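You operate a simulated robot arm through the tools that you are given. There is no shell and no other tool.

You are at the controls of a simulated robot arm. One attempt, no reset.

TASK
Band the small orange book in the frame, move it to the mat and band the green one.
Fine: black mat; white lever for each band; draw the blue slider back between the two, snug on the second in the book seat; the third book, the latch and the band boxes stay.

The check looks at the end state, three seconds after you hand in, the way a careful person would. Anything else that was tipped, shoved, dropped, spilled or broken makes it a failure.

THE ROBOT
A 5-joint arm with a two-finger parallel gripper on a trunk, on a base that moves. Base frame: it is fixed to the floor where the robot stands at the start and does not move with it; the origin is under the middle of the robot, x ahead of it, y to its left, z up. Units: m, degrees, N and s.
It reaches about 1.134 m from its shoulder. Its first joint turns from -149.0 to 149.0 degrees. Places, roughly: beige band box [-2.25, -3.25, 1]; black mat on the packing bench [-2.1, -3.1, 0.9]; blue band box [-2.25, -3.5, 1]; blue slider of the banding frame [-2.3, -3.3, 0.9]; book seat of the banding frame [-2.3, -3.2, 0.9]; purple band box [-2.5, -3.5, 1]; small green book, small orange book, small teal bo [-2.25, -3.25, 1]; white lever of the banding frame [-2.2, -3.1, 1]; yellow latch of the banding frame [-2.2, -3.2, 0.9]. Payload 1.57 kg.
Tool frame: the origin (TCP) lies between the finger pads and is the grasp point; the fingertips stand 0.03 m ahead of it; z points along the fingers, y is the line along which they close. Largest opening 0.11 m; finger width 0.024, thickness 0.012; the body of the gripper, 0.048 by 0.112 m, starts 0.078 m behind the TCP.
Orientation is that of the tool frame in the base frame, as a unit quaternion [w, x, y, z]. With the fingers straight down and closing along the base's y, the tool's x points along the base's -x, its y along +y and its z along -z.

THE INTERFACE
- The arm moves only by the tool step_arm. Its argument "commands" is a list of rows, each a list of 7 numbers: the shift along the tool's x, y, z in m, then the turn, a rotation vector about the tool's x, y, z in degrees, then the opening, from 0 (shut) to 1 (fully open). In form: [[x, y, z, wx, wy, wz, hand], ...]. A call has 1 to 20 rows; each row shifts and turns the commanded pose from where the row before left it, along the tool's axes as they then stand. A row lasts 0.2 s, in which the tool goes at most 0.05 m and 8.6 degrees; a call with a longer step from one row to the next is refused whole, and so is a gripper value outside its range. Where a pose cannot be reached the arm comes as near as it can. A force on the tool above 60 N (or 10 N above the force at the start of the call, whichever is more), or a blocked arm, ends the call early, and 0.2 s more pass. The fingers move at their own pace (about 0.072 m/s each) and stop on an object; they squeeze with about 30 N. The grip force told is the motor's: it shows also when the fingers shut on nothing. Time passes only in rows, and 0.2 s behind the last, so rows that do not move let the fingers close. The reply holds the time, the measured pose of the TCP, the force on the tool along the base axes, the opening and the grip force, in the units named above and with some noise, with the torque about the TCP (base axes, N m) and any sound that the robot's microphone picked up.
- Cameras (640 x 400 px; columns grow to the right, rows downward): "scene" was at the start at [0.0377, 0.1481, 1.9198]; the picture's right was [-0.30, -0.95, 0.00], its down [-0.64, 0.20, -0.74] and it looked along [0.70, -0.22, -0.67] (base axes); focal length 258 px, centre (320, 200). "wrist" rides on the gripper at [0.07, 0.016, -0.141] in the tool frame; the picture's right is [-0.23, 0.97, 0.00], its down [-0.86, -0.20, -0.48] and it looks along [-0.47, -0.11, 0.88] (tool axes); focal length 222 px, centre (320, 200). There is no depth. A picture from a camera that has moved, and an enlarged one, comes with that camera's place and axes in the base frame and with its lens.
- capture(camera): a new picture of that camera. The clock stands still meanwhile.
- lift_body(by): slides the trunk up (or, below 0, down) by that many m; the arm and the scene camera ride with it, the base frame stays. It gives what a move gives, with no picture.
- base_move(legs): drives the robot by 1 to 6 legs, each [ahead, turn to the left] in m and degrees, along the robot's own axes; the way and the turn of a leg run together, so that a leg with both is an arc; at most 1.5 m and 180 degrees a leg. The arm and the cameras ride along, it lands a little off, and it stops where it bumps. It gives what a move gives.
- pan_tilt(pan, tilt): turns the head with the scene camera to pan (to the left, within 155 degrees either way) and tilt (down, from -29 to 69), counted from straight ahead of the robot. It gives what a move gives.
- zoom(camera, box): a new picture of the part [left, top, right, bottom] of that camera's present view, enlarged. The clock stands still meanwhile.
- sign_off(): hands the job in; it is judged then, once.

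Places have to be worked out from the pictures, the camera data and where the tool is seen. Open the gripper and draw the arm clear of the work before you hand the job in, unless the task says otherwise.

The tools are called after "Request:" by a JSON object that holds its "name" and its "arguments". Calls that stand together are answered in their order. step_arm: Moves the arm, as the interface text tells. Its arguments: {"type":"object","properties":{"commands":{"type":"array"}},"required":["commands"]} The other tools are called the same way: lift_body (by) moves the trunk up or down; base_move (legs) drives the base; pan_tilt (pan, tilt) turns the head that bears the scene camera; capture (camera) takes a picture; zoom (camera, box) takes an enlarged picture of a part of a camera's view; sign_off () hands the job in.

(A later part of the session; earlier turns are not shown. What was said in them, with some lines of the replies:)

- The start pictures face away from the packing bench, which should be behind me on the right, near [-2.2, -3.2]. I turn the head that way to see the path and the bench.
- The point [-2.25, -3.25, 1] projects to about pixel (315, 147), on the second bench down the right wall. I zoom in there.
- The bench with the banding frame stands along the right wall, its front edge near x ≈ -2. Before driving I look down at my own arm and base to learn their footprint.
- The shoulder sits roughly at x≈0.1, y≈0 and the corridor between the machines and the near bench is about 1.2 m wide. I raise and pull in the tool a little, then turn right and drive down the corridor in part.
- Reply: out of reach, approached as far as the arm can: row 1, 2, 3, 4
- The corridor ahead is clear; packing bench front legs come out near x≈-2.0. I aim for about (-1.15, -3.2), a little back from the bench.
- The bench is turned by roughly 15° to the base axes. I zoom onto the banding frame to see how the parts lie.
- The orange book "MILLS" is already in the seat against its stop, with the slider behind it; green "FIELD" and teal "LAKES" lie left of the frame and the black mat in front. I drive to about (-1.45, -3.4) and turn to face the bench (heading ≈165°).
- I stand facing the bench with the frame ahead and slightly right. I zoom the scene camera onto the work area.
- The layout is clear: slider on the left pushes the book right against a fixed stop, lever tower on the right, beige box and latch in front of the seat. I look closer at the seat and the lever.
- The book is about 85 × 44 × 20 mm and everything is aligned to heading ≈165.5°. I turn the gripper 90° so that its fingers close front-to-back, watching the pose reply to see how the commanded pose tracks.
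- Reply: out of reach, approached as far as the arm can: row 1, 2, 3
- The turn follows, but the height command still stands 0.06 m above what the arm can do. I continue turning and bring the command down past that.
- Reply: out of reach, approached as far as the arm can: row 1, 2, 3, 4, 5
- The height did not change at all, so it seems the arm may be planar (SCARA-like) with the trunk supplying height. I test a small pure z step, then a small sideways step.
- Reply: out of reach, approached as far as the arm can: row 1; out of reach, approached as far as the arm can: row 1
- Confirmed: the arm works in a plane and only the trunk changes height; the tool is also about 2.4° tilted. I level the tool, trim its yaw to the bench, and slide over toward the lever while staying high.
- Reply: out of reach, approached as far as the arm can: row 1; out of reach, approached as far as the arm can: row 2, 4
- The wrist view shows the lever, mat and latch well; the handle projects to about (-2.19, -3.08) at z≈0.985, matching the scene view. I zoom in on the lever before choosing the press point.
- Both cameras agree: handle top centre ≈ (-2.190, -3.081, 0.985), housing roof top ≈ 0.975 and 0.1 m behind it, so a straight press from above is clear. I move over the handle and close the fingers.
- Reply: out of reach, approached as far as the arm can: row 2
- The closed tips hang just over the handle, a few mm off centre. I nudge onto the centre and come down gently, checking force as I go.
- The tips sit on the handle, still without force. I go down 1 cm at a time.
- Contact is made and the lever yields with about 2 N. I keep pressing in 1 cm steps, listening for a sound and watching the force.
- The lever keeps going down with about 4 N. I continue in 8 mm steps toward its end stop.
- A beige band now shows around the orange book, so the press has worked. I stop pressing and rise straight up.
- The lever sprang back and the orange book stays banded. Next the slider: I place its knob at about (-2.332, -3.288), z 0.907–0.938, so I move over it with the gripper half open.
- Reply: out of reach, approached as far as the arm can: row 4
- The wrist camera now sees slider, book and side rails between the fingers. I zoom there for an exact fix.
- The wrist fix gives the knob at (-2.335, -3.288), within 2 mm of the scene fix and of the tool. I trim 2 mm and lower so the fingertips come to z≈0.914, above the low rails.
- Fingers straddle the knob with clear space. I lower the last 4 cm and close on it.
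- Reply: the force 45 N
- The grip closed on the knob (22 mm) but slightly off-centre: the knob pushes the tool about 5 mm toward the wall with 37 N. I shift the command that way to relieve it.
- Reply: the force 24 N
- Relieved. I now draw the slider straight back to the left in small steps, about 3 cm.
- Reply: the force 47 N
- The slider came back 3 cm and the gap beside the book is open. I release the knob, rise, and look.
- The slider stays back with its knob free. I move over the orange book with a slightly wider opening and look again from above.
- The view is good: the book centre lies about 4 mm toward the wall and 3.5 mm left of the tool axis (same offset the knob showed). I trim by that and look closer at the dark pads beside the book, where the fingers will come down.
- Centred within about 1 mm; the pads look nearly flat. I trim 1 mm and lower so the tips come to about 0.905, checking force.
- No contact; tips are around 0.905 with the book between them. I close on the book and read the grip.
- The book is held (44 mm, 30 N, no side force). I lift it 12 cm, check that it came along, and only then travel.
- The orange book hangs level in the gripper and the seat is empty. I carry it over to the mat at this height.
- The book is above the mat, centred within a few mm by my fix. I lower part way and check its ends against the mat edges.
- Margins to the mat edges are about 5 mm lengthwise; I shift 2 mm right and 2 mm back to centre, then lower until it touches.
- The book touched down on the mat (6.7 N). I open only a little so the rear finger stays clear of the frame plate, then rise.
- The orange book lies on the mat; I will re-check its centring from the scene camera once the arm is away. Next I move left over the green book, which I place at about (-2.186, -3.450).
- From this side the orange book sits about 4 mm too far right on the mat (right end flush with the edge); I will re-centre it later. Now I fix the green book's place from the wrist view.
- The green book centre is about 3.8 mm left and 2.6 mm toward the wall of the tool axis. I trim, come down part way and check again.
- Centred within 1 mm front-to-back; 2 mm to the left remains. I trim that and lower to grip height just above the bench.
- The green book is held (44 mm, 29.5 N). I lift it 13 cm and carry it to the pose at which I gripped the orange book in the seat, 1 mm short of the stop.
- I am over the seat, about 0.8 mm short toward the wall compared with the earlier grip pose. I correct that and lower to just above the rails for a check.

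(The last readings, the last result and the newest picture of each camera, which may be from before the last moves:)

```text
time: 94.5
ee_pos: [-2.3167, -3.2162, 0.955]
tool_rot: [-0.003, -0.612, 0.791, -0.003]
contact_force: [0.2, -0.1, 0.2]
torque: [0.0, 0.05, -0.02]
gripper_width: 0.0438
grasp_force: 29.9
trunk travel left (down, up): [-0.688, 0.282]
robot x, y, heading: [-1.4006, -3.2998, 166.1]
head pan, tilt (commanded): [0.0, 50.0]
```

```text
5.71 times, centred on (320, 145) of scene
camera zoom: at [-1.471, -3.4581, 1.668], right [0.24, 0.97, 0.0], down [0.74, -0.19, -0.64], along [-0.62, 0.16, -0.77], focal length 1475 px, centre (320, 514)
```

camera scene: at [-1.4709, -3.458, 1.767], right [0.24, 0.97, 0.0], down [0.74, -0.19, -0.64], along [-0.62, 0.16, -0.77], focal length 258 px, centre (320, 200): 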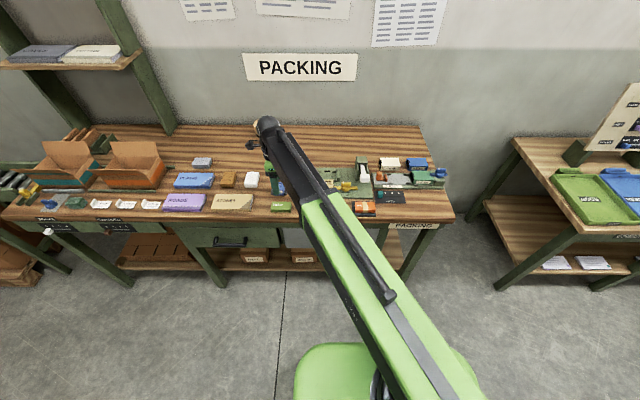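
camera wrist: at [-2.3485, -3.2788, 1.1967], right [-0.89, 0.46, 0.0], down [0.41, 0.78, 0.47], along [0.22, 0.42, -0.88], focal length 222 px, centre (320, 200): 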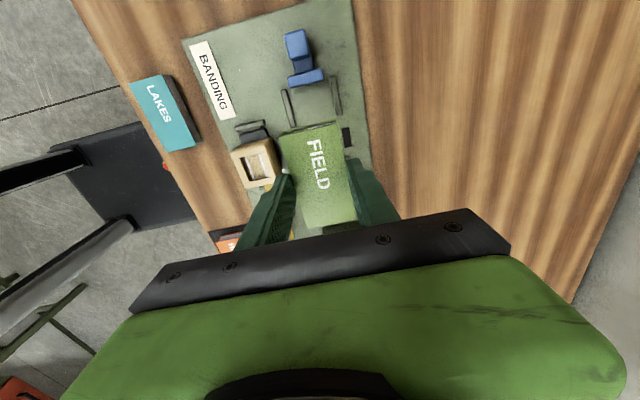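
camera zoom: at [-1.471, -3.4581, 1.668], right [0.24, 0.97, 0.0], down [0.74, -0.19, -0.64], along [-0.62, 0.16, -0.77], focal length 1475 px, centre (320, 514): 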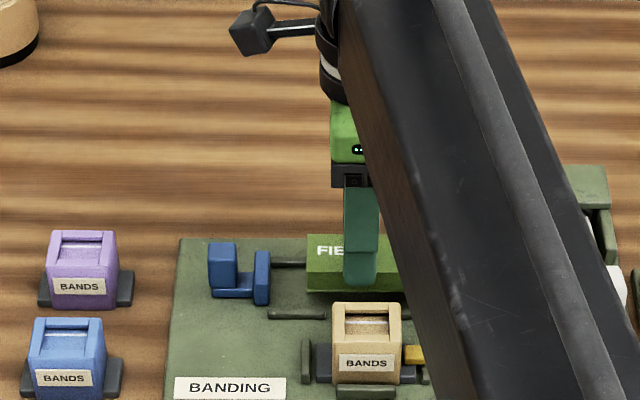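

The book is aligned between the rails, maybe still 1 mm toward me. I nudge 0.8 mm more and lower in small steps watching the force.

Request:
{"name": "step_arm", "arguments": {"commands": [[0, 0.0008, 0, 0, 0, 0, 0.3], [0, 0, 0, 0, 0, 0, 0.3]]}}

Request:
{"name": "lift_body", "arguments": {"by": -0.013}}

Request:
{"name": "lift_body", "arguments": {"by": -0.004}}

Request:
{"name": "zoom", "arguments": {"camera": "wrist", "box": [240, 100, 400, 220]}}

```text
time: 95.1
ee_pos: [-2.3185, -3.2156, 0.9548]
tool_rot: [-0.004, -0.613, 0.79, -0.004]
contact_force: [0.5, 0.7, -0.2]
torque: [0.0, 0.0, 0.02]
gripper_width: 0.0437
grasp_force: 29.8
trunk travel left (down, up): [-0.688, 0.282]
robot x, y, heading: [-1.4029, -3.2998, 166.0]
head pan, tilt (commanded): [0.0, 50.0]
```

```text
time: 95.7
ee_pos: [-2.3176, -3.2162, 0.9422]
tool_rot: [-0.003, -0.612, 0.791, -0.004]
contact_force: [-0.8, 0.3, -0.3]
torque: [0.02, 0.01, 0.02]
gripper_width: 0.044
grasp_force: 29.8
trunk travel left (down, up): [-0.675, 0.295]
robot x, y, heading: [-1.4008, -3.2992, 165.9]
head pan, tilt (commanded): [0.0, 50.0]
```

```text
time: 96.2
ee_pos: [-2.3181, -3.215, 0.9382]
tool_rot: [-0.004, -0.612, 0.791, -0.002]
contact_force: [-0.2, 0.2, -1.3]
torque: [0.04, -0.01, 0.03]
gripper_width: 0.0442
grasp_force: 29.8
trunk travel left (down, up): [-0.671, 0.299]
robot x, y, heading: [-1.4018, -3.3063, 166.0]
head pan, tilt (commanded): [0.0, 50.0]
```

```text
3.33 times, centred on (320, 160) of wrist
camera zoom: at [-2.3491, -3.2779, 1.0808], right [-0.89, 0.46, 0.0], down [0.41, 0.78, 0.47], along [0.22, 0.42, -0.88], focal length 740 px, centre (320, 333)
```

zoom: 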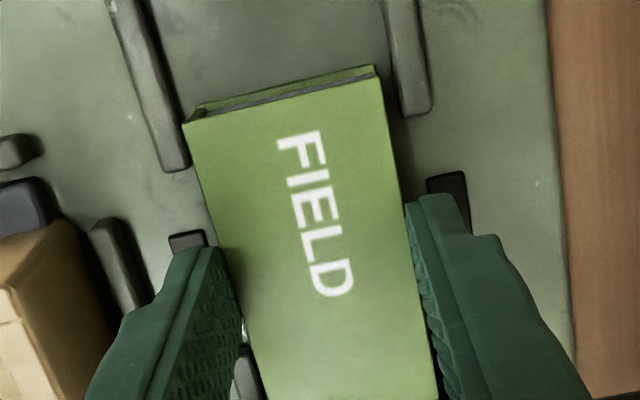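

No contact yet; expected seating is about 3 mm lower. I continue in 2 mm steps.

Request:
{"name": "lift_body", "arguments": {"by": -0.002}}

Request:
{"name": "lift_body", "arguments": {"by": -0.002}}

```text
time: 96.8
ee_pos: [-2.3187, -3.2144, 0.9353]
tool_rot: [-0.003, -0.612, 0.791, -0.003]
contact_force: [0.7, 1.3, 0.3]
torque: [0.01, 0.01, -0.03]
gripper_width: 0.0437
grasp_force: 30.0
trunk travel left (down, up): [-0.669, 0.301]
robot x, y, heading: [-1.4021, -3.3047, 166.1]
head pan, tilt (commanded): [0.0, 50.0]
```

```text
time: 97.3
ee_pos: [-2.3178, -3.2161, 0.9359]
tool_rot: [-0.005, -0.613, 0.79, -0.003]
contact_force: [-9.1, 1.9, 25.8]
torque: [0.11, 0.19, 0.04]
gripper_width: 0.0438
grasp_force: 29.8
trunk travel left (down, up): [-0.667, 0.303]
robot x, y, heading: [-1.4015, -3.3028, 166.2]
head pan, tilt (commanded): [0.0, 50.0]
```

Contact (26 N) comes exactly at the expected seat height, so the book sits on the plate between the rails. I ease up 1 mm, open and rise.

Request:
{"name": "lift_body", "arguments": {"by": 0.001}}

Request:
{"name": "step_arm", "arguments": {"commands": [[0, 0, 0, 0, 0, 0, 0.45], [0, 0, 0, 0, 0, 0, 0.6], [0, 0, 0, 0, 0, 0, 0.6]]}}

Request:
{"name": "lift_body", "arguments": {"by": 0.1}}

Request:
{"name": "zoom", "arguments": {"camera": "wrist", "box": [230, 90, 410, 240]}}

```text
time: 97.8
ee_pos: [-2.3177, -3.2157, 0.9362]
tool_rot: [-0.004, -0.611, 0.791, -0.002]
contact_force: [-7.0, 0.4, 15.7]
torque: [0.0, 0.33, 0.02]
gripper_width: 0.0439
grasp_force: 30.4
trunk travel left (down, up): [-0.668, 0.302]
robot x, y, heading: [-1.4012, -3.3026, 165.7]
head pan, tilt (commanded): [0.0, 50.0]
```

```text
time: 98.6
ee_pos: [-2.318, -3.2155, 0.9346]
tool_rot: [-0.004, -0.612, 0.791, -0.003]
contact_force: [-0.4, -0.8, -0.3]
torque: [-0.02, -0.02, -0.01]
gripper_width: 0.0659
grasp_force: 0.1
trunk travel left (down, up): [-0.668, 0.302]
robot x, y, heading: [-1.3999, -3.3014, 166.0]
head pan, tilt (commanded): [0.0, 50.0]
```

```text
time: 99.9
ee_pos: [-2.3177, -3.2172, 1.0347]
tool_rot: [-0.003, -0.613, 0.79, -0.003]
contact_force: [0.3, -0.2, -0.2]
torque: [0.03, 0.0, -0.01]
gripper_width: 0.066
grasp_force: 0.1
trunk travel left (down, up): [-0.768, 0.202]
robot x, y, heading: [-1.4019, -3.3003, 165.9]
head pan, tilt (commanded): [0.0, 50.0]
```

```text
2.67 times, centred on (320, 165) of wrist
camera zoom: at [-2.3492, -3.278, 1.1777], right [-0.89, 0.46, 0.0], down [0.41, 0.78, 0.47], along [0.22, 0.42, -0.88], focal length 592 px, centre (320, 293)
```

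zoom: 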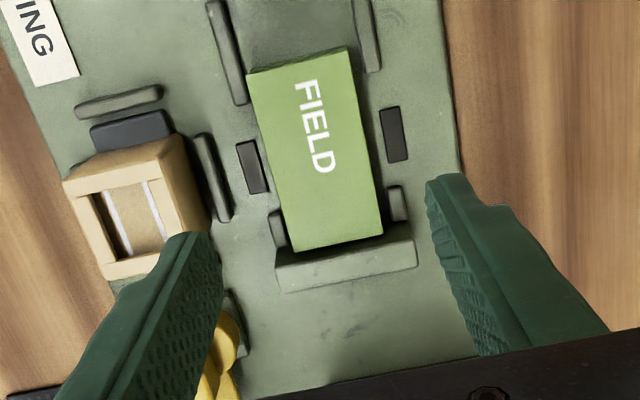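

The green book lies flat in the seat between rails and stubs. I go back over the slider knob, which should be where I left it near (-2.343, -3.316).

Request:
{"name": "step_arm", "arguments": {"commands": [[0.0343, -0.0003, 0, 0, 0, 0, 0.55], [0.0343, -0.0004, 0, 0, 0, 0, 0.55], [0.0344, -0.0003, 0, 0, 0, 0, 0.55], [0, 0, 0, 0, 0, 0, 0.55]]}}

Request:
{"name": "lift_body", "arguments": {"by": -0.049}}

Request:
{"name": "zoom", "arguments": {"camera": "wrist", "box": [230, 90, 410, 240]}}

```text
time: 100.9
ee_pos: [-2.3437, -3.3146, 1.0352]
tool_rot: [-0.005, -0.611, 0.792, -0.003]
contact_force: [-0.9, 0.4, 0.5]
torque: [-0.03, 0.01, 0.0]
gripper_width: 0.0604
grasp_force: 0.0
trunk travel left (down, up): [-0.768, 0.202]
robot x, y, heading: [-1.403, -3.2989, 165.8]
head pan, tilt (commanded): [0.0, 50.0]
```

```text
time: 101.8
ee_pos: [-2.3448, -3.3151, 0.9853]
tool_rot: [-0.003, -0.613, 0.79, -0.002]
contact_force: [0.0, 0.5, 0.3]
torque: [0.0, 0.01, -0.02]
gripper_width: 0.0605
grasp_force: 0.1
trunk travel left (down, up): [-0.719, 0.251]
robot x, y, heading: [-1.4011, -3.3006, 165.9]
head pan, tilt (commanded): [0.0, 50.0]
```

```text
2.67 times, centred on (320, 165) of wrist
camera zoom: at [-2.3752, -3.377, 1.1289], right [-0.89, 0.46, 0.0], down [0.41, 0.78, 0.47], along [0.22, 0.42, -0.88], focal length 592 px, centre (320, 293)
```

zoom: 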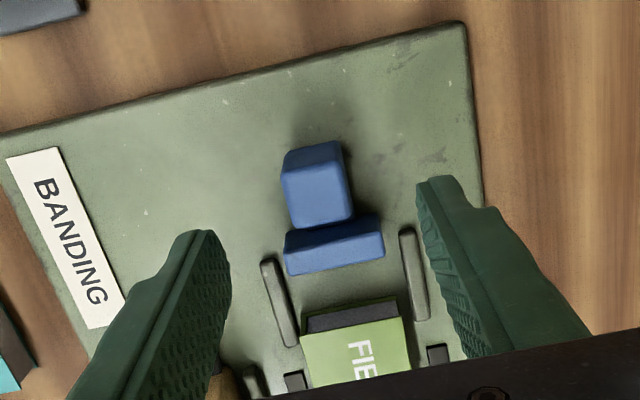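

The knob is centred between the fingers this time. I lower, close on it, and push it right toward the book in small steps.

Request:
{"name": "lift_body", "arguments": {"by": -0.04}}

Request:
{"name": "step_arm", "arguments": {"commands": [[0.0, 0, 0, 0, 0, 0, 0.3], [0, 0, 0, 0, 0, 0, 0.0], [0, 0, 0, 0, 0, 0, 0.0], [0, 0, 0, 0, 0, 0, 0.0]]}}

Request:
{"name": "step_arm", "arguments": {"commands": [[-0.005, 0, 0, 0, 0, 0, 0.0], [-0.005, 0, 0, 0, 0, 0, 0.0], [-0.005, 0, 0, 0, 0, 0, 0.0], [-0.005, 0, 0, 0, 0, 0, 0.0], [-0.004, 0, 0, 0, 0, 0, 0.0], [0, 0, 0, 0, 0, 0, 0.0]]}}

Request:
{"name": "zoom", "arguments": {"camera": "wrist", "box": [230, 90, 410, 240]}}

```text
time: 102.7
ee_pos: [-2.3438, -3.3147, 0.9466]
tool_rot: [-0.003, -0.612, 0.791, -0.003]
contact_force: [0.0, 0.1, 0.1]
torque: [0.0, -0.03, -0.02]
gripper_width: 0.0603
grasp_force: 0.0
trunk travel left (down, up): [-0.679, 0.291]
robot x, y, heading: [-1.4021, -3.3008, 165.8]
head pan, tilt (commanded): [0.0, 50.0]
```

```text
time: 103.7
ee_pos: [-2.3443, -3.3144, 0.9465]
tool_rot: [-0.003, -0.613, 0.79, -0.002]
contact_force: [8.2, -0.9, -4.8]
torque: [-0.08, -0.19, 0.01]
gripper_width: 0.0218
grasp_force: 34.6
trunk travel left (down, up): [-0.679, 0.291]
robot x, y, heading: [-1.4003, -3.3016, 165.9]
head pan, tilt (commanded): [0.0, 50.0]
```

```text
time: 105.1
ee_pos: [-2.3373, -3.2925, 0.9464]
tool_rot: [-0.004, -0.612, 0.791, -0.003]
contact_force: [12.2, -5.8, -8.8]
torque: [-0.65, -0.08, 0.01]
gripper_width: 0.0214
grasp_force: 34.4
trunk travel left (down, up): [-0.679, 0.291]
robot x, y, heading: [-1.4036, -3.2998, 165.9]
head pan, tilt (commanded): [0.0, 50.0]
```

```text
2.67 times, centred on (320, 165) of wrist
camera zoom: at [-2.3689, -3.3543, 1.0889], right [-0.89, 0.46, 0.0], down [0.41, 0.78, 0.47], along [0.22, 0.42, -0.88], focal length 592 px, centre (320, 293)
```

zoom: 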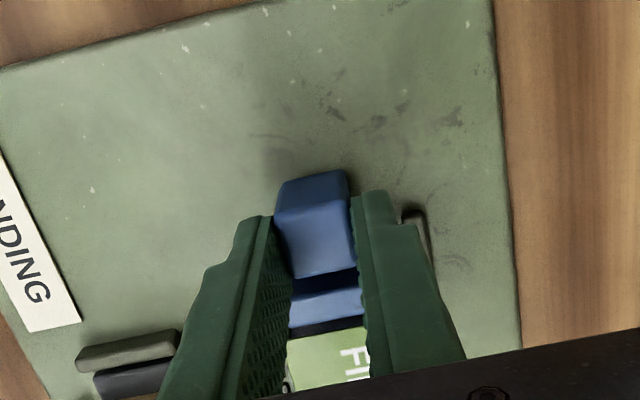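

Only sliding friction so far, with a few mm of gap left. I continue in 2 mm steps, watching the force along the slide.

Request:
{"name": "step_arm", "arguments": {"commands": [[-0.002, 0, 0, 0, 0, 0, 0.0], [-0.001, 0, 0, 0, 0, 0, 0.0], [0, 0, 0, 0, 0, 0, 0.0]]}}

Request:
{"name": "step_arm", "arguments": {"commands": [[-0.002, 0, 0, 0, 0, 0, 0.0], [0, 0, 0, 0, 0, 0, 0.0]]}}

Request:
{"name": "step_arm", "arguments": {"commands": [[-0.0015, 0, 0, 0, 0, 0, 0.0], [0, 0, 0, 0, 0, 0, 0.0]]}}

Request:
{"name": "zoom", "arguments": {"camera": "wrist", "box": [270, 150, 360, 240]}}

```text
time: 105.9
ee_pos: [-2.3378, -3.2894, 0.9454]
tool_rot: [-0.003, -0.612, 0.791, -0.002]
contact_force: [16.2, -6.7, -11.7]
torque: [-0.62, -0.14, 0.02]
gripper_width: 0.0219
grasp_force: 35.0
trunk travel left (down, up): [-0.679, 0.291]
robot x, y, heading: [-1.4017, -3.2958, 166.1]
head pan, tilt (commanded): [0.0, 50.0]
```

```text
time: 106.5
ee_pos: [-2.337, -3.2879, 0.9468]
tool_rot: [-0.002, -0.612, 0.791, -0.004]
contact_force: [19.4, -7.3, -15.4]
torque: [-0.6, -0.16, 0.07]
gripper_width: 0.0217
grasp_force: 35.2
trunk travel left (down, up): [-0.679, 0.291]
robot x, y, heading: [-1.402, -3.2997, 165.7]
head pan, tilt (commanded): [0.0, 50.0]
```

```text
time: 107.1
ee_pos: [-2.3363, -3.2857, 0.9456]
tool_rot: [-0.004, -0.613, 0.79, -0.002]
contact_force: [16.5, -7.8, -13.1]
torque: [-0.33, -0.37, 0.08]
gripper_width: 0.0218
grasp_force: 34.4
trunk travel left (down, up): [-0.679, 0.291]
robot x, y, heading: [-1.3978, -3.302, 166.0]
head pan, tilt (commanded): [0.0, 50.0]
```

```text
4.44 times, centred on (315, 195) of wrist
camera zoom: at [-2.3672, -3.3479, 1.0888], right [-0.89, 0.46, 0.0], down [0.41, 0.78, 0.47], along [0.22, 0.42, -0.88], focal length 987 px, centre (342, 222)
```

zoom: 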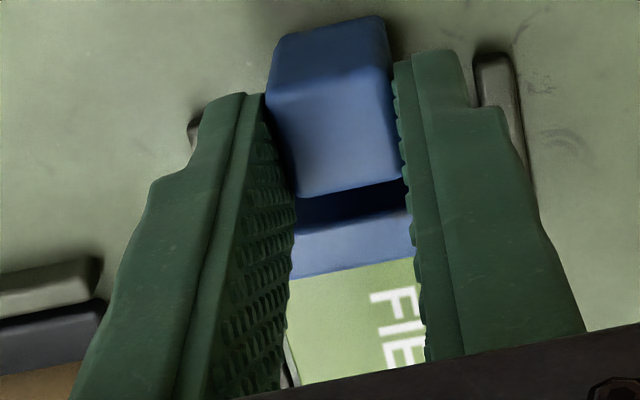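

Slider face and book now look to be touching, with little push force yet. I press on in 1 mm steps until the push force clearly rises.

Request:
{"name": "step_arm", "arguments": {"commands": [[-0.001, 0, 0, 0, 0, 0, 0.0], [0, 0, 0, 0, 0, 0, 0.0]]}}

Request:
{"name": "step_arm", "arguments": {"commands": [[-0.001, 0, 0, 0, 0, 0, 0.0], [0, 0, 0, 0, 0, 0, 0.0]]}}

Request:
{"name": "step_arm", "arguments": {"commands": [[-0.001, 0, 0, 0, 0, 0, 0.0], [0, 0, 0, 0, 0, 0, 0.0]]}}

```text
time: 107.7
ee_pos: [-2.3358, -3.2843, 0.9463]
tool_rot: [-0.004, -0.613, 0.79, -0.002]
contact_force: [13.0, -6.1, -11.3]
torque: [0.05, -0.41, 0.06]
gripper_width: 0.0217
grasp_force: 35.3
trunk travel left (down, up): [-0.679, 0.291]
robot x, y, heading: [-1.4022, -3.3032, 166.0]
head pan, tilt (commanded): [0.0, 50.0]
```

```text
time: 108.3
ee_pos: [-2.3354, -3.2843, 0.9475]
tool_rot: [-0.004, -0.612, 0.791, -0.002]
contact_force: [15.9, -6.4, -11.8]
torque: [0.21, -0.32, -0.01]
gripper_width: 0.0216
grasp_force: 34.5
trunk travel left (down, up): [-0.679, 0.291]
robot x, y, heading: [-1.4011, -3.303, 165.8]
head pan, tilt (commanded): [0.0, 50.0]
```

```text
time: 108.9
ee_pos: [-2.3346, -3.2828, 0.9457]
tool_rot: [-0.003, -0.613, 0.79, -0.003]
contact_force: [12.3, -13.3, -9.7]
torque: [0.47, -0.51, -0.06]
gripper_width: 0.0217
grasp_force: 35.3
trunk travel left (down, up): [-0.679, 0.291]
robot x, y, heading: [-1.4014, -3.3012, 165.7]
head pan, tilt (commanded): [0.0, 50.0]
```

The push force has risen to about 10 N. One more millimetre to confirm it is firm against the stop.

Request:
{"name": "step_arm", "arguments": {"commands": [[-0.001, 0, 0, 0, 0, 0, 0.0], [0, 0, 0, 0, 0, 0, 0.0]]}}

Request:
{"name": "zoom", "arguments": {"camera": "wrist", "box": [270, 150, 360, 240]}}

```text
time: 109.5
ee_pos: [-2.3344, -3.2845, 0.9474]
tool_rot: [-0.005, -0.612, 0.791, -0.003]
contact_force: [7.6, -19.4, -6.0]
torque: [-0.06, -0.35, -0.1]
gripper_width: 0.022
grasp_force: 34.8
trunk travel left (down, up): [-0.679, 0.291]
robot x, y, heading: [-1.398, -3.3022, 166.1]
head pan, tilt (commanded): [0.0, 50.0]
```

```text
4.44 times, centred on (315, 195) of wrist
camera zoom: at [-2.3664, -3.3457, 1.089], right [-0.89, 0.46, 0.0], down [0.41, 0.78, 0.47], along [0.22, 0.42, -0.88], focal length 987 px, centre (342, 222)
```

zoom: 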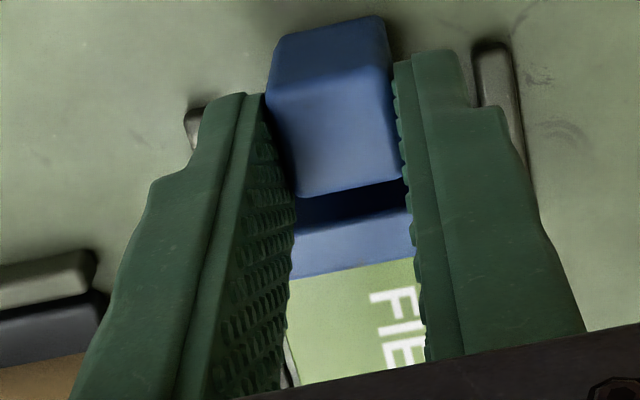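

Push force 17 N and no more travel: the slider is snug on the green book. I open, rise and inspect.

Request:
{"name": "step_arm", "arguments": {"commands": [[0, 0, 0, 0, 0, 0, 0.3], [0, 0, 0, 0, 0, 0, 0.55], [0, 0, 0, 0, 0, 0, 0.55]]}}

Request:
{"name": "lift_body", "arguments": {"by": 0.09}}

Request:
{"name": "zoom", "arguments": {"camera": "wrist", "box": [230, 90, 410, 240]}}

```text
time: 110.3
ee_pos: [-2.3354, -3.2805, 0.9454]
tool_rot: [-0.003, -0.612, 0.791, -0.002]
contact_force: [-0.3, 0.1, -0.5]
torque: [0.03, 0.01, 0.0]
gripper_width: 0.0608
grasp_force: 0.1
trunk travel left (down, up): [-0.679, 0.291]
robot x, y, heading: [-1.4034, -3.2983, 165.7]
head pan, tilt (commanded): [0.0, 50.0]
```

```text
time: 111.5
ee_pos: [-2.3356, -3.2808, 1.0369]
tool_rot: [-0.004, -0.612, 0.791, -0.003]
contact_force: [-0.4, -0.1, -1.6]
torque: [0.01, 0.01, 0.01]
gripper_width: 0.0606
grasp_force: 0.1
trunk travel left (down, up): [-0.769, 0.201]
robot x, y, heading: [-1.3991, -3.2998, 165.9]
head pan, tilt (commanded): [0.0, 50.0]
```

```text
2.67 times, centred on (320, 165) of wrist
camera zoom: at [-2.3665, -3.3431, 1.1787], right [-0.89, 0.46, 0.0], down [0.41, 0.78, 0.47], along [0.22, 0.42, -0.88], focal length 592 px, centre (320, 293)
```

zoom: 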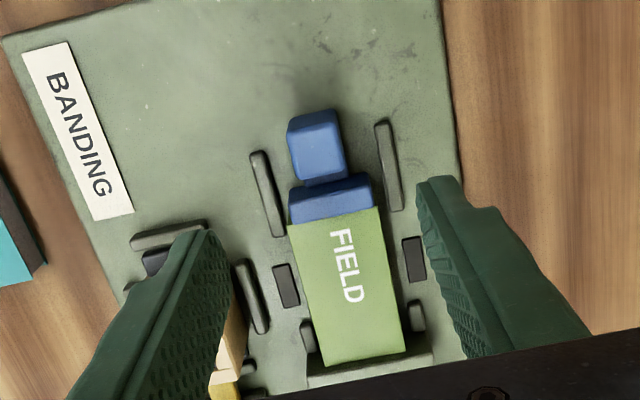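

The slider sits tight on the green book and the book against its stop. I rise a little, close the fingers and go back over the lever handle at (-2.194, -3.084).

Request:
{"name": "lift_body", "arguments": {"by": 0.04}}

Request:
{"name": "step_arm", "arguments": {"commands": [[-0.03775, -0.0146, 0, 0, 0, 0, 0.0], [-0.03775, -0.0146, 0, 0, 0, 0, 0.0], [-0.03775, -0.0146, 0, 0, 0, 0, 0.0], [-0.03775, -0.0146, 0, 0, 0, 0, 0.0], [-0.03775, -0.0146, 0, 0, 0, 0, 0.0], [-0.03775, -0.0146, 0, 0, 0, 0, 0.0], [0, 0, 0, 0, 0, 0, 0.0]]}}

Request:
{"name": "capture", "arguments": {"camera": "wrist"}}

Request:
{"name": "zoom", "arguments": {"camera": "scene", "box": [300, 150, 400, 230]}}

```text
time: 112.3
ee_pos: [-2.3358, -3.281, 1.075]
tool_rot: [-0.002, -0.612, 0.791, -0.003]
contact_force: [1.5, 1.4, 0.2]
torque: [-0.02, -0.01, -0.01]
gripper_width: 0.0604
grasp_force: 0.1
trunk travel left (down, up): [-0.809, 0.161]
robot x, y, heading: [-1.4012, -3.3005, 165.9]
head pan, tilt (commanded): [0.0, 50.0]
```

```text
time: 113.9
ee_pos: [-2.1929, -3.0851, 1.0768]
tool_rot: [-0.004, -0.612, 0.791, -0.003]
contact_force: [0.3, 0.2, 0.1]
torque: [0.02, 0.0, -0.01]
gripper_width: 0.0002
grasp_force: 21.6
out of reach, approached as far as the arm can: row 3
trunk travel left (down, up): [-0.809, 0.161]
robot x, y, heading: [-1.4037, -3.3004, 165.8]
head pan, tilt (commanded): [0.0, 50.0]
```

```text
taken
camera wrist: at [-2.224, -3.1463, 1.2187], right [-0.89, 0.46, 0.0], down [0.41, 0.78, 0.47], along [0.22, 0.42, -0.88], focal length 222 px, centre (320, 200)
```

wrist: 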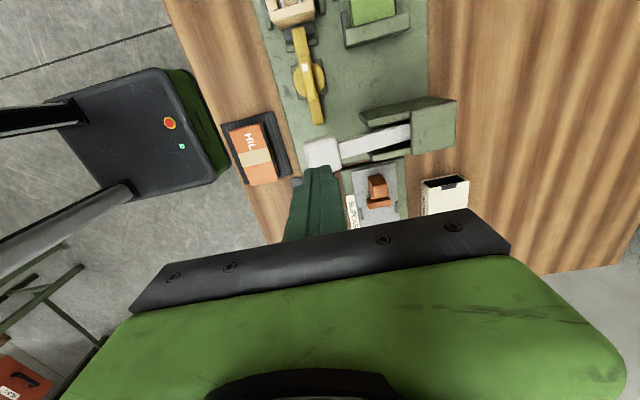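

```text
5.00 times, centred on (350, 190) of scene
camera zoom: at [-1.4712, -3.4583, 1.789], right [0.24, 0.97, 0.0], down [0.74, -0.19, -0.64], along [-0.62, 0.16, -0.77], focal length 1291 px, centre (170, 250)
```

zoom: 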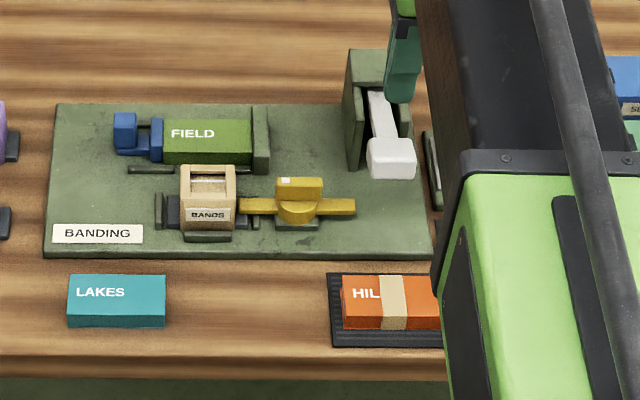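

The pose matches the first press and the slider and green book look right. I press the lever down again in steps to the same depth as before.

Request:
{"name": "lift_body", "arguments": {"by": -0.065}}

Request:
{"name": "lift_body", "arguments": {"by": -0.02}}

Request:
{"name": "lift_body", "arguments": {"by": -0.02}}

Request:
{"name": "lift_body", "arguments": {"by": -0.008}}

Request:
{"name": "lift_body", "arguments": {"by": -0.006}}

Request:
{"name": "zoom", "arguments": {"camera": "scene", "box": [300, 130, 400, 210]}}

```text
time: 115.0
ee_pos: [-2.1932, -3.0836, 1.0098]
tool_rot: [-0.004, -0.612, 0.791, -0.002]
contact_force: [-0.5, -0.2, -0.3]
torque: [0.0, 0.02, 0.02]
gripper_width: 0.0
grasp_force: 21.5
trunk travel left (down, up): [-0.744, 0.226]
robot x, y, heading: [-1.3989, -3.3063, 166.0]
head pan, tilt (commanded): [0.0, 50.0]
```

```text
time: 115.7
ee_pos: [-2.1928, -3.0833, 0.9916]
tool_rot: [-0.004, -0.612, 0.791, -0.002]
contact_force: [0.9, -0.8, 1.8]
torque: [0.0, -0.04, -0.02]
gripper_width: 0.0002
grasp_force: 21.1
trunk travel left (down, up): [-0.724, 0.246]
robot x, y, heading: [-1.4001, -3.3052, 165.8]
head pan, tilt (commanded): [0.0, 50.0]
```

```text
time: 116.3
ee_pos: [-2.193, -3.0845, 0.9716]
tool_rot: [-0.003, -0.612, 0.791, -0.003]
contact_force: [4.2, -1.1, 4.0]
torque: [0.03, -0.09, -0.04]
gripper_width: 0.0003
grasp_force: 20.9
trunk travel left (down, up): [-0.704, 0.266]
robot x, y, heading: [-1.4025, -3.3021, 165.9]
head pan, tilt (commanded): [0.0, 50.0]
```

```text
time: 116.9
ee_pos: [-2.1936, -3.0844, 0.9627]
tool_rot: [-0.004, -0.613, 0.79, -0.002]
contact_force: [1.4, -1.0, 4.7]
torque: [0.05, -0.03, 0.0]
gripper_width: 0.0003
grasp_force: 21.6
trunk travel left (down, up): [-0.696, 0.274]
robot x, y, heading: [-1.4039, -3.3019, 166.1]
head pan, tilt (commanded): [0.0, 50.0]
```

```text
time: 117.4
ee_pos: [-2.1933, -3.084, 0.9569]
tool_rot: [-0.005, -0.612, 0.791, -0.002]
contact_force: [-2.8, 0.3, 4.7]
torque: [0.08, 0.15, 0.02]
gripper_width: 0.0
grasp_force: 21.8
trunk travel left (down, up): [-0.69, 0.28]
robot x, y, heading: [-1.4004, -3.3072, 166.0]
head pan, tilt (commanded): [0.0, 50.0]
```

```text
5.00 times, centred on (350, 170) of scene
camera zoom: at [-1.4706, -3.4583, 1.67], right [0.24, 0.97, 0.0], down [0.74, -0.19, -0.64], along [-0.62, 0.16, -0.77], focal length 1291 px, centre (170, 350)
```

zoom: 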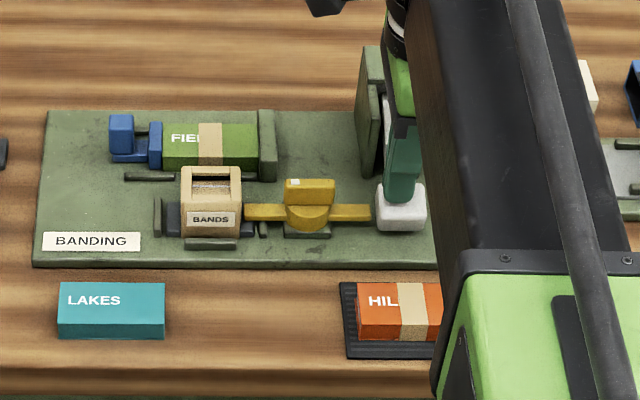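

The green book now carries a beige band too. I rise off the lever and check that it springs back.

Request:
{"name": "lift_body", "arguments": {"by": 0.04}}

Request:
{"name": "lift_body", "arguments": {"by": 0.07}}

Request:
{"name": "capture", "arguments": {"camera": "wrist"}}

Request:
{"name": "zoom", "arguments": {"camera": "wrist", "box": [200, 80, 320, 200]}}

Request:
{"name": "zoom", "arguments": {"camera": "scene", "box": [300, 150, 400, 230]}}

```text
time: 118.3
ee_pos: [-2.1938, -3.0837, 0.996]
tool_rot: [-0.003, -0.612, 0.791, -0.002]
contact_force: [-0.1, 0.8, 0.8]
torque: [-0.01, -0.07, 0.0]
gripper_width: 0.0
grasp_force: 21.0
trunk travel left (down, up): [-0.73, 0.24]
robot x, y, heading: [-1.4015, -3.3003, 165.9]
head pan, tilt (commanded): [0.0, 50.0]
```

```text
time: 119.3
ee_pos: [-2.1935, -3.0828, 1.0668]
tool_rot: [-0.003, -0.612, 0.791, -0.002]
contact_force: [0.6, 0.5, -0.2]
torque: [0.0, -0.02, 0.0]
gripper_width: 0.0002
grasp_force: 21.3
trunk travel left (down, up): [-0.8, 0.17]
robot x, y, heading: [-1.4015, -3.3024, 166.0]
head pan, tilt (commanded): [0.0, 50.0]
```

```text
taken
camera wrist: at [-2.2241, -3.1464, 1.2098], right [-0.89, 0.46, 0.0], down [0.41, 0.78, 0.47], along [0.22, 0.42, -0.88], focal length 222 px, centre (320, 200)
```

wrist: 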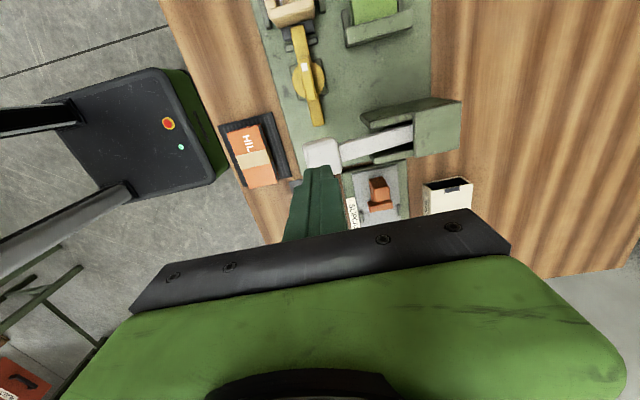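

```text
3.33 times, centred on (260, 140) of wrist
camera zoom: at [-2.2241, -3.1464, 1.2098], right [-0.89, 0.46, 0.0], down [0.41, 0.78, 0.47], along [0.22, 0.42, -0.88], focal length 740 px, centre (520, 400)
```

zoom: 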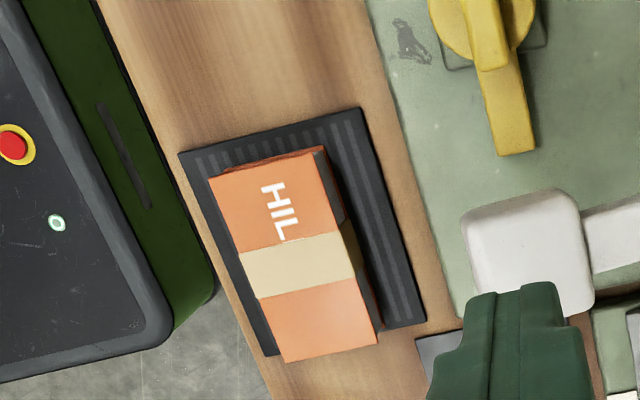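

```text
5.00 times, centred on (350, 190) of scene
camera zoom: at [-1.4711, -3.4582, 1.78], right [0.24, 0.97, 0.0], down [0.74, -0.19, -0.64], along [-0.62, 0.16, -0.77], focal length 1291 px, centre (170, 250)
```

zoom: 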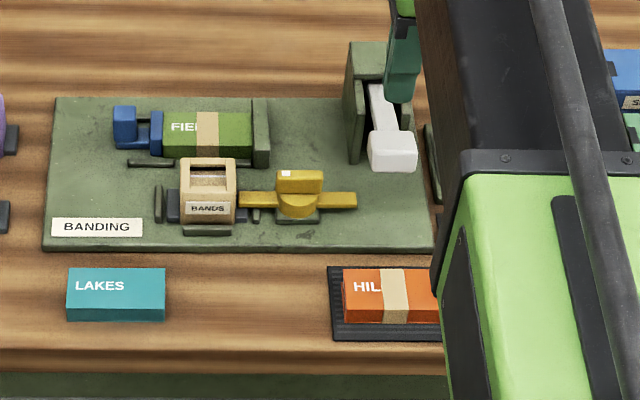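

Lever is back up and both books are banded. The orange book lies inside the mat but about 4 mm off-centre to the right, so I go back to re-centre it.

Request:
{"name": "step_arm", "arguments": {"commands": [[-0.0004, -0.0332, 0, 0, 0, 0, 0.3], [-0.0004, -0.0332, 0, 0, 0, 0, 0.5], [-0.0005, -0.0333, 0, 0, 0, 0, 0.5], [0, 0, 0, 0, 0, 0, 0.5]]}}

Request:
{"name": "lift_body", "arguments": {"by": -0.1}}

Request:
{"name": "zoom", "arguments": {"camera": "wrist", "box": [240, 100, 400, 220]}}

```text
time: 120.3
ee_pos: [-2.0954, -3.1089, 1.0671]
tool_rot: [-0.004, -0.612, 0.791, -0.003]
contact_force: [-0.3, 0.4, -0.2]
torque: [-0.02, 0.0, 0.0]
gripper_width: 0.0552
grasp_force: 0.0
trunk travel left (down, up): [-0.8, 0.17]
robot x, y, heading: [-1.4033, -3.3032, 165.9]
head pan, tilt (commanded): [0.0, 50.0]
```

```text
time: 121.7
ee_pos: [-2.0937, -3.109, 0.966]
tool_rot: [-0.003, -0.613, 0.79, -0.003]
contact_force: [0.6, -0.1, 0.3]
torque: [-0.05, 0.01, -0.03]
gripper_width: 0.0553
grasp_force: 0.1
trunk travel left (down, up): [-0.7, 0.27]
robot x, y, heading: [-1.3987, -3.3033, 166.1]
head pan, tilt (commanded): [0.0, 50.0]
```

```text
3.33 times, centred on (320, 160) of wrist
camera zoom: at [-2.1255, -3.1709, 1.1099], right [-0.89, 0.46, 0.0], down [0.41, 0.78, 0.47], along [0.22, 0.42, -0.88], focal length 740 px, centre (320, 333)
```

zoom: 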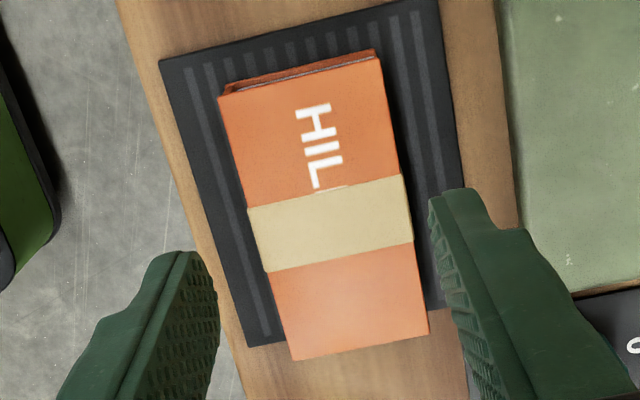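

The book is 2.5 mm toward the wall of the tool axis; I correct, lower to the earlier release height and close.

Request:
{"name": "step_arm", "arguments": {"commands": [[-0.0015, 0.0025, 0, 0, 0, 0, 0.5], [0, 0, 0, 0, 0, 0, 0.5]]}}

Request:
{"name": "lift_body", "arguments": {"by": -0.037}}

Request:
{"name": "lift_body", "arguments": {"by": -0.004}}

Request:
{"name": "step_arm", "arguments": {"commands": [[0.0, 0, 0, 0, 0, 0, 0.4], [0, 0, 0, 0, 0, 0, 0.3], [0, 0, 0, 0, 0, 0, 0.3], [0, 0, 0, 0, 0, 0, 0.3]]}}

```text
time: 122.3
ee_pos: [-2.0958, -3.1063, 0.967]
tool_rot: [-0.003, -0.612, 0.791, -0.002]
contact_force: [0.6, 0.9, 0.0]
torque: [0.02, 0.03, 0.03]
gripper_width: 0.0547
grasp_force: 0.2
trunk travel left (down, up): [-0.7, 0.27]
robot x, y, heading: [-1.4025, -3.3068, 165.7]
head pan, tilt (commanded): [0.0, 50.0]
```

```text
time: 123.1
ee_pos: [-2.0954, -3.1069, 0.9298]
tool_rot: [-0.003, -0.612, 0.791, -0.003]
contact_force: [0.0, 0.1, 0.2]
torque: [0.0, -0.03, -0.01]
gripper_width: 0.0549
grasp_force: 0.1
trunk travel left (down, up): [-0.663, 0.307]
robot x, y, heading: [-1.4026, -3.3024, 165.8]
head pan, tilt (commanded): [0.0, 50.0]
```

```text
time: 123.6
ee_pos: [-2.0966, -3.1061, 0.9259]
tool_rot: [-0.003, -0.611, 0.791, -0.003]
contact_force: [0.5, 0.3, 0.0]
torque: [0.01, -0.02, 0.03]
gripper_width: 0.0551
grasp_force: 0.1
trunk travel left (down, up): [-0.659, 0.311]
robot x, y, heading: [-1.402, -3.3017, 165.8]
head pan, tilt (commanded): [0.0, 50.0]
```

```text
time: 124.6
ee_pos: [-2.0963, -3.1052, 0.926]
tool_rot: [-0.003, -0.613, 0.79, -0.003]
contact_force: [0.2, 0.0, -0.5]
torque: [-0.03, 0.01, -0.03]
gripper_width: 0.0441
grasp_force: 29.7
trunk travel left (down, up): [-0.659, 0.311]
robot x, y, heading: [-1.3989, -3.3016, 165.9]
head pan, tilt (commanded): [0.0, 50.0]
```

Held again at 44 mm. I lift it 1 cm, shift 4.5 mm to the left, and set it down.

Request:
{"name": "lift_body", "arguments": {"by": 0.01}}

Request:
{"name": "step_arm", "arguments": {"commands": [[0.0045, 0, 0, 0, 0, 0, 0.3], [0, 0, 0, 0, 0, 0, 0.3]]}}

Request:
{"name": "lift_body", "arguments": {"by": -0.008}}

Request:
{"name": "lift_body", "arguments": {"by": -0.002}}

Request:
{"name": "zoom", "arguments": {"camera": "wrist", "box": [220, 60, 420, 260]}}

```text
time: 125.2
ee_pos: [-2.0965, -3.1063, 0.9367]
tool_rot: [-0.004, -0.612, 0.791, -0.003]
contact_force: [-0.1, -0.1, 0.3]
torque: [0.01, 0.0, 0.0]
gripper_width: 0.044
grasp_force: 30.5
trunk travel left (down, up): [-0.669, 0.301]
robot x, y, heading: [-1.4018, -3.3033, 165.8]
head pan, tilt (commanded): [0.0, 50.0]
```

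```text
time: 125.8
ee_pos: [-2.0968, -3.1095, 0.9359]
tool_rot: [-0.003, -0.612, 0.791, -0.002]
contact_force: [0.9, 0.3, -0.8]
torque: [0.01, 0.03, 0.01]
gripper_width: 0.0443
grasp_force: 29.7
trunk travel left (down, up): [-0.669, 0.301]
robot x, y, heading: [-1.3995, -3.302, 166.0]
head pan, tilt (commanded): [0.0, 50.0]
```

```text
time: 126.4
ee_pos: [-2.0972, -3.1093, 0.9286]
tool_rot: [-0.003, -0.612, 0.791, -0.002]
contact_force: [-1.0, 0.7, -1.0]
torque: [-0.02, -0.04, -0.02]
gripper_width: 0.0441
grasp_force: 30.3
trunk travel left (down, up): [-0.661, 0.309]
robot x, y, heading: [-1.4042, -3.3031, 166.1]
head pan, tilt (commanded): [0.0, 50.0]
```

```text
time: 126.9
ee_pos: [-2.0963, -3.1081, 0.9269]
tool_rot: [-0.004, -0.612, 0.791, -0.002]
contact_force: [0.0, -0.1, 0.3]
torque: [-0.01, 0.02, -0.03]
gripper_width: 0.0438
grasp_force: 29.8
trunk travel left (down, up): [-0.659, 0.311]
robot x, y, heading: [-1.402, -3.2983, 166.0]
head pan, tilt (commanded): [0.0, 50.0]
```

```text
2.00 times, centred on (320, 160) of wrist
camera zoom: at [-2.1278, -3.1721, 1.0688], right [-0.89, 0.46, 0.0], down [0.41, 0.78, 0.47], along [0.22, 0.42, -0.88], focal length 444 px, centre (320, 280)
```

zoom: 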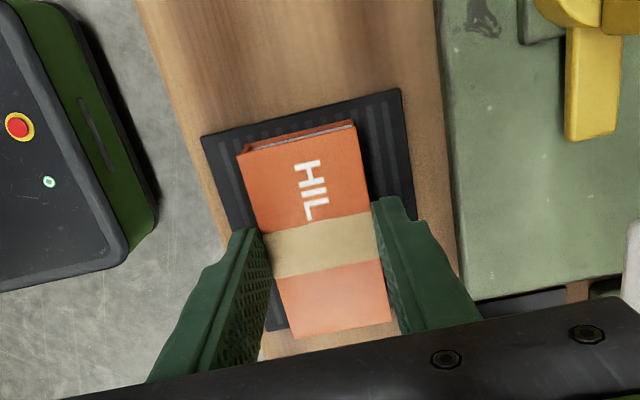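

It is about to touch. I lower the last millimetre or two, release, and rise to inspect.

Request:
{"name": "lift_body", "arguments": {"by": -0.0015}}

Request:
{"name": "step_arm", "arguments": {"commands": [[0, 0, 0, 0, 0, 0, 0.45], [0, 0, 0, 0, 0, 0, 0.5], [0, 0, 0, 0, 0, 0, 0.5]]}}

Request:
{"name": "lift_body", "arguments": {"by": 0.04}}

Request:
{"name": "zoom", "arguments": {"camera": "wrist", "box": [240, 100, 400, 220]}}

```text
time: 127.4
ee_pos: [-2.0964, -3.1101, 0.9265]
tool_rot: [-0.005, -0.612, 0.791, -0.001]
contact_force: [-8.3, 1.1, 25.5]
torque: [0.09, 0.16, 0.02]
gripper_width: 0.0439
grasp_force: 30.2
trunk travel left (down, up): [-0.658, 0.312]
robot x, y, heading: [-1.405, -3.3033, 165.9]
head pan, tilt (commanded): [0.0, 50.0]
```

```text
time: 128.2
ee_pos: [-2.0971, -3.1098, 0.9248]
tool_rot: [-0.004, -0.612, 0.791, -0.003]
contact_force: [0.8, -0.2, -0.8]
torque: [0.02, -0.06, 0.0]
gripper_width: 0.0553
grasp_force: 0.1
trunk travel left (down, up): [-0.658, 0.312]
robot x, y, heading: [-1.3985, -3.3009, 165.9]
head pan, tilt (commanded): [0.0, 50.0]
```

```text
time: 129.0
ee_pos: [-2.0978, -3.1104, 0.9652]
tool_rot: [-0.003, -0.612, 0.791, -0.002]
contact_force: [0.3, 1.1, -0.4]
torque: [-0.02, -0.02, 0.01]
gripper_width: 0.0547
grasp_force: 0.0
trunk travel left (down, up): [-0.698, 0.272]
robot x, y, heading: [-1.4018, -3.3025, 165.9]
head pan, tilt (commanded): [0.0, 50.0]
```

```text
3.33 times, centred on (320, 160) of wrist
camera zoom: at [-2.128, -3.1722, 1.1073], right [-0.89, 0.46, 0.0], down [0.41, 0.78, 0.47], along [0.22, 0.42, -0.88], focal length 740 px, centre (320, 333)
```

zoom: 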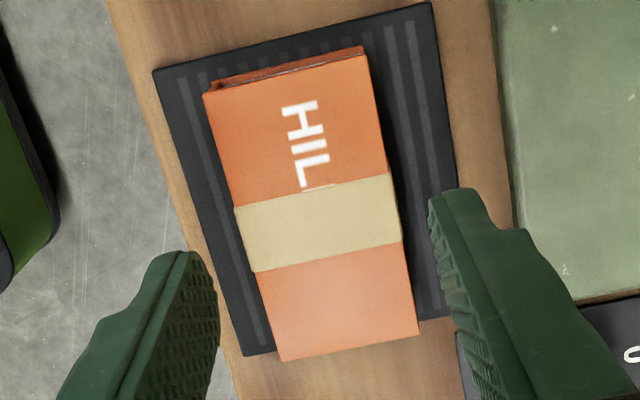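

The orange book is now well centred, with 6–9 mm of mat at each end. I rise and draw the arm back clear of the bench.

Request:
{"name": "lift_body", "arguments": {"by": 0.2}}

Request:
{"name": "step_arm", "arguments": {"commands": [[-0.01, -0.04, 0, 0, 0, 0, 0.6], [-0.01, -0.04, 0, 0, 0, 0, 0.8], [-0.01, -0.04, 0, 0, 0, 0, 1], [-0.01, -0.04, 0, 0, 0, 0, 1], [-0.01, -0.04, 0, 0, 0, 0, 1], [0, 0, 0, 0, 0, 0, 1]]}}

Request:
{"name": "capture", "arguments": {"camera": "scene"}}

Request:
{"name": "zoom", "arguments": {"camera": "scene", "box": [260, 170, 400, 250]}}

```text
time: 131.2
ee_pos: [-2.0973, -3.1099, 1.1647]
tool_rot: [-0.003, -0.612, 0.791, -0.002]
contact_force: [0.3, -0.4, -0.1]
torque: [-0.02, -0.02, 0.04]
gripper_width: 0.0551
grasp_force: 0.2
trunk travel left (down, up): [-0.898, 0.072]
robot x, y, heading: [-1.4028, -3.2992, 165.9]
head pan, tilt (commanded): [0.0, 50.0]
```

```text
time: 132.6
ee_pos: [-1.9347, -3.0963, 1.1649]
tool_rot: [-0.003, -0.612, 0.791, -0.005]
contact_force: [0.3, -0.3, 0.2]
torque: [-0.02, -0.02, 0.01]
gripper_width: 0.1099
grasp_force: 0.1
out of reach, approached as far as the arm can: row 4, 5
trunk travel left (down, up): [-0.898, 0.072]
robot x, y, heading: [-1.3996, -3.299, 165.8]
head pan, tilt (commanded): [0.0, 50.0]
```

```text
taken
camera scene: at [-1.4708, -3.4585, 1.8775], right [0.24, 0.97, 0.0], down [0.74, -0.19, -0.64], along [-0.62, 0.16, -0.77], focal length 258 px, centre (320, 200)
```

scene: 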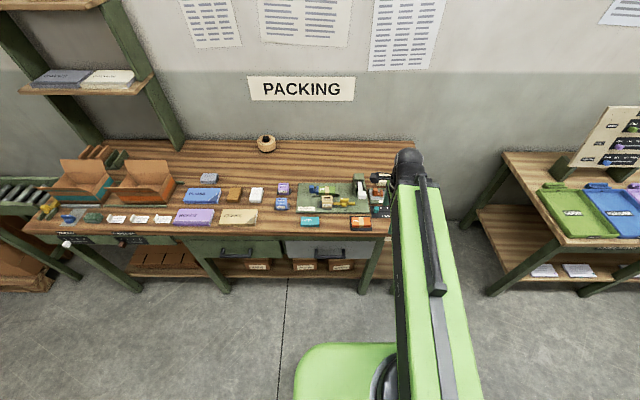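

```text
4.57 times, centred on (330, 210) of scene
camera zoom: at [-1.4708, -3.4585, 1.8775], right [0.24, 0.97, 0.0], down [0.74, -0.19, -0.64], along [-0.62, 0.16, -0.77], focal length 1180 px, centre (274, 154)
```

zoom: 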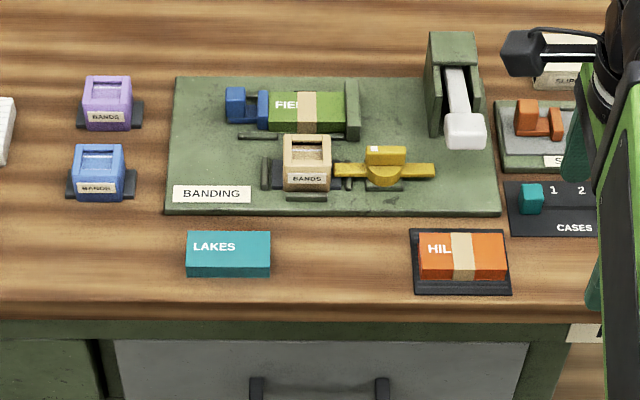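

All looks in order. One close look at the seat and the mat before handing in.

Request:
{"name": "zoom", "arguments": {"camera": "scene", "box": [302, 180, 346, 208]}}

Request:
{"name": "zoom", "arguments": {"camera": "scene", "box": [340, 210, 384, 238]}}

```text
14.29 times, centred on (324, 194) of scene
camera zoom: at [-1.4708, -3.4585, 1.8775], right [0.24, 0.97, 0.0], down [0.74, -0.19, -0.64], along [-0.62, 0.16, -0.77], focal length 3688 px, centre (263, 286)
```

zoom: 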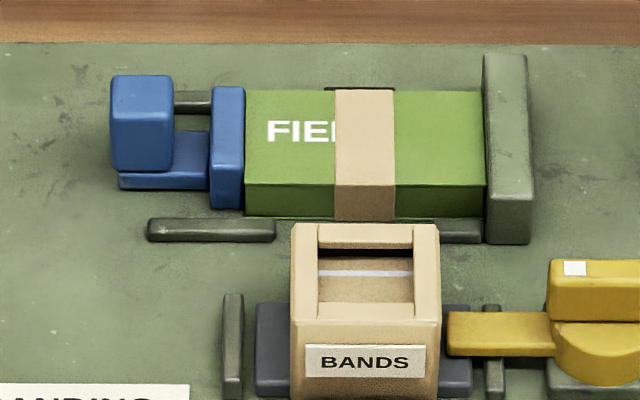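

```text
14.29 times, centred on (362, 224) of scene
camera zoom: at [-1.4708, -3.4585, 1.8775], right [0.24, 0.97, 0.0], down [0.74, -0.19, -0.64], along [-0.62, 0.16, -0.77], focal length 3688 px, centre (-280, -143)
```

zoom: 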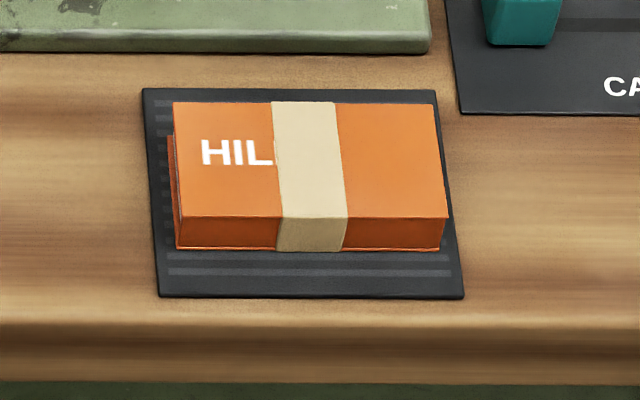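

The close views show both books banded. The green book is snug between slider and stop, the orange one lies fully on the mat, the latch, boxes and third book are where they were, and the arm is clear with an open gripper. I hand in the job.

Request:
{"name": "sign_off", "arguments": {}}

```text
The job is handed in.
```

I banded both books, and the job is handed in. The result of the check has not come back.

- **Orange book:** it has a beige band from one press of the white lever and now lies fully on the black mat. I first set it about 4 mm too far right, so I picked it up again and re-centred it.
- **Slider:** I drew the blue slider back about 3 cm between the two bandings, then pushed it up against the green book until it would not move further (about 17 N).
- **Green book:** it sits in the book seat between the slider and the stop, with one band from a second lever press. The lever sprang back up both times.
- **Everything else:** in the last pictures the teal book, the latch and the three band boxes were where they started. Nothing was tipped or dropped.

The gripper is open and the arm is drawn back clear of the work.
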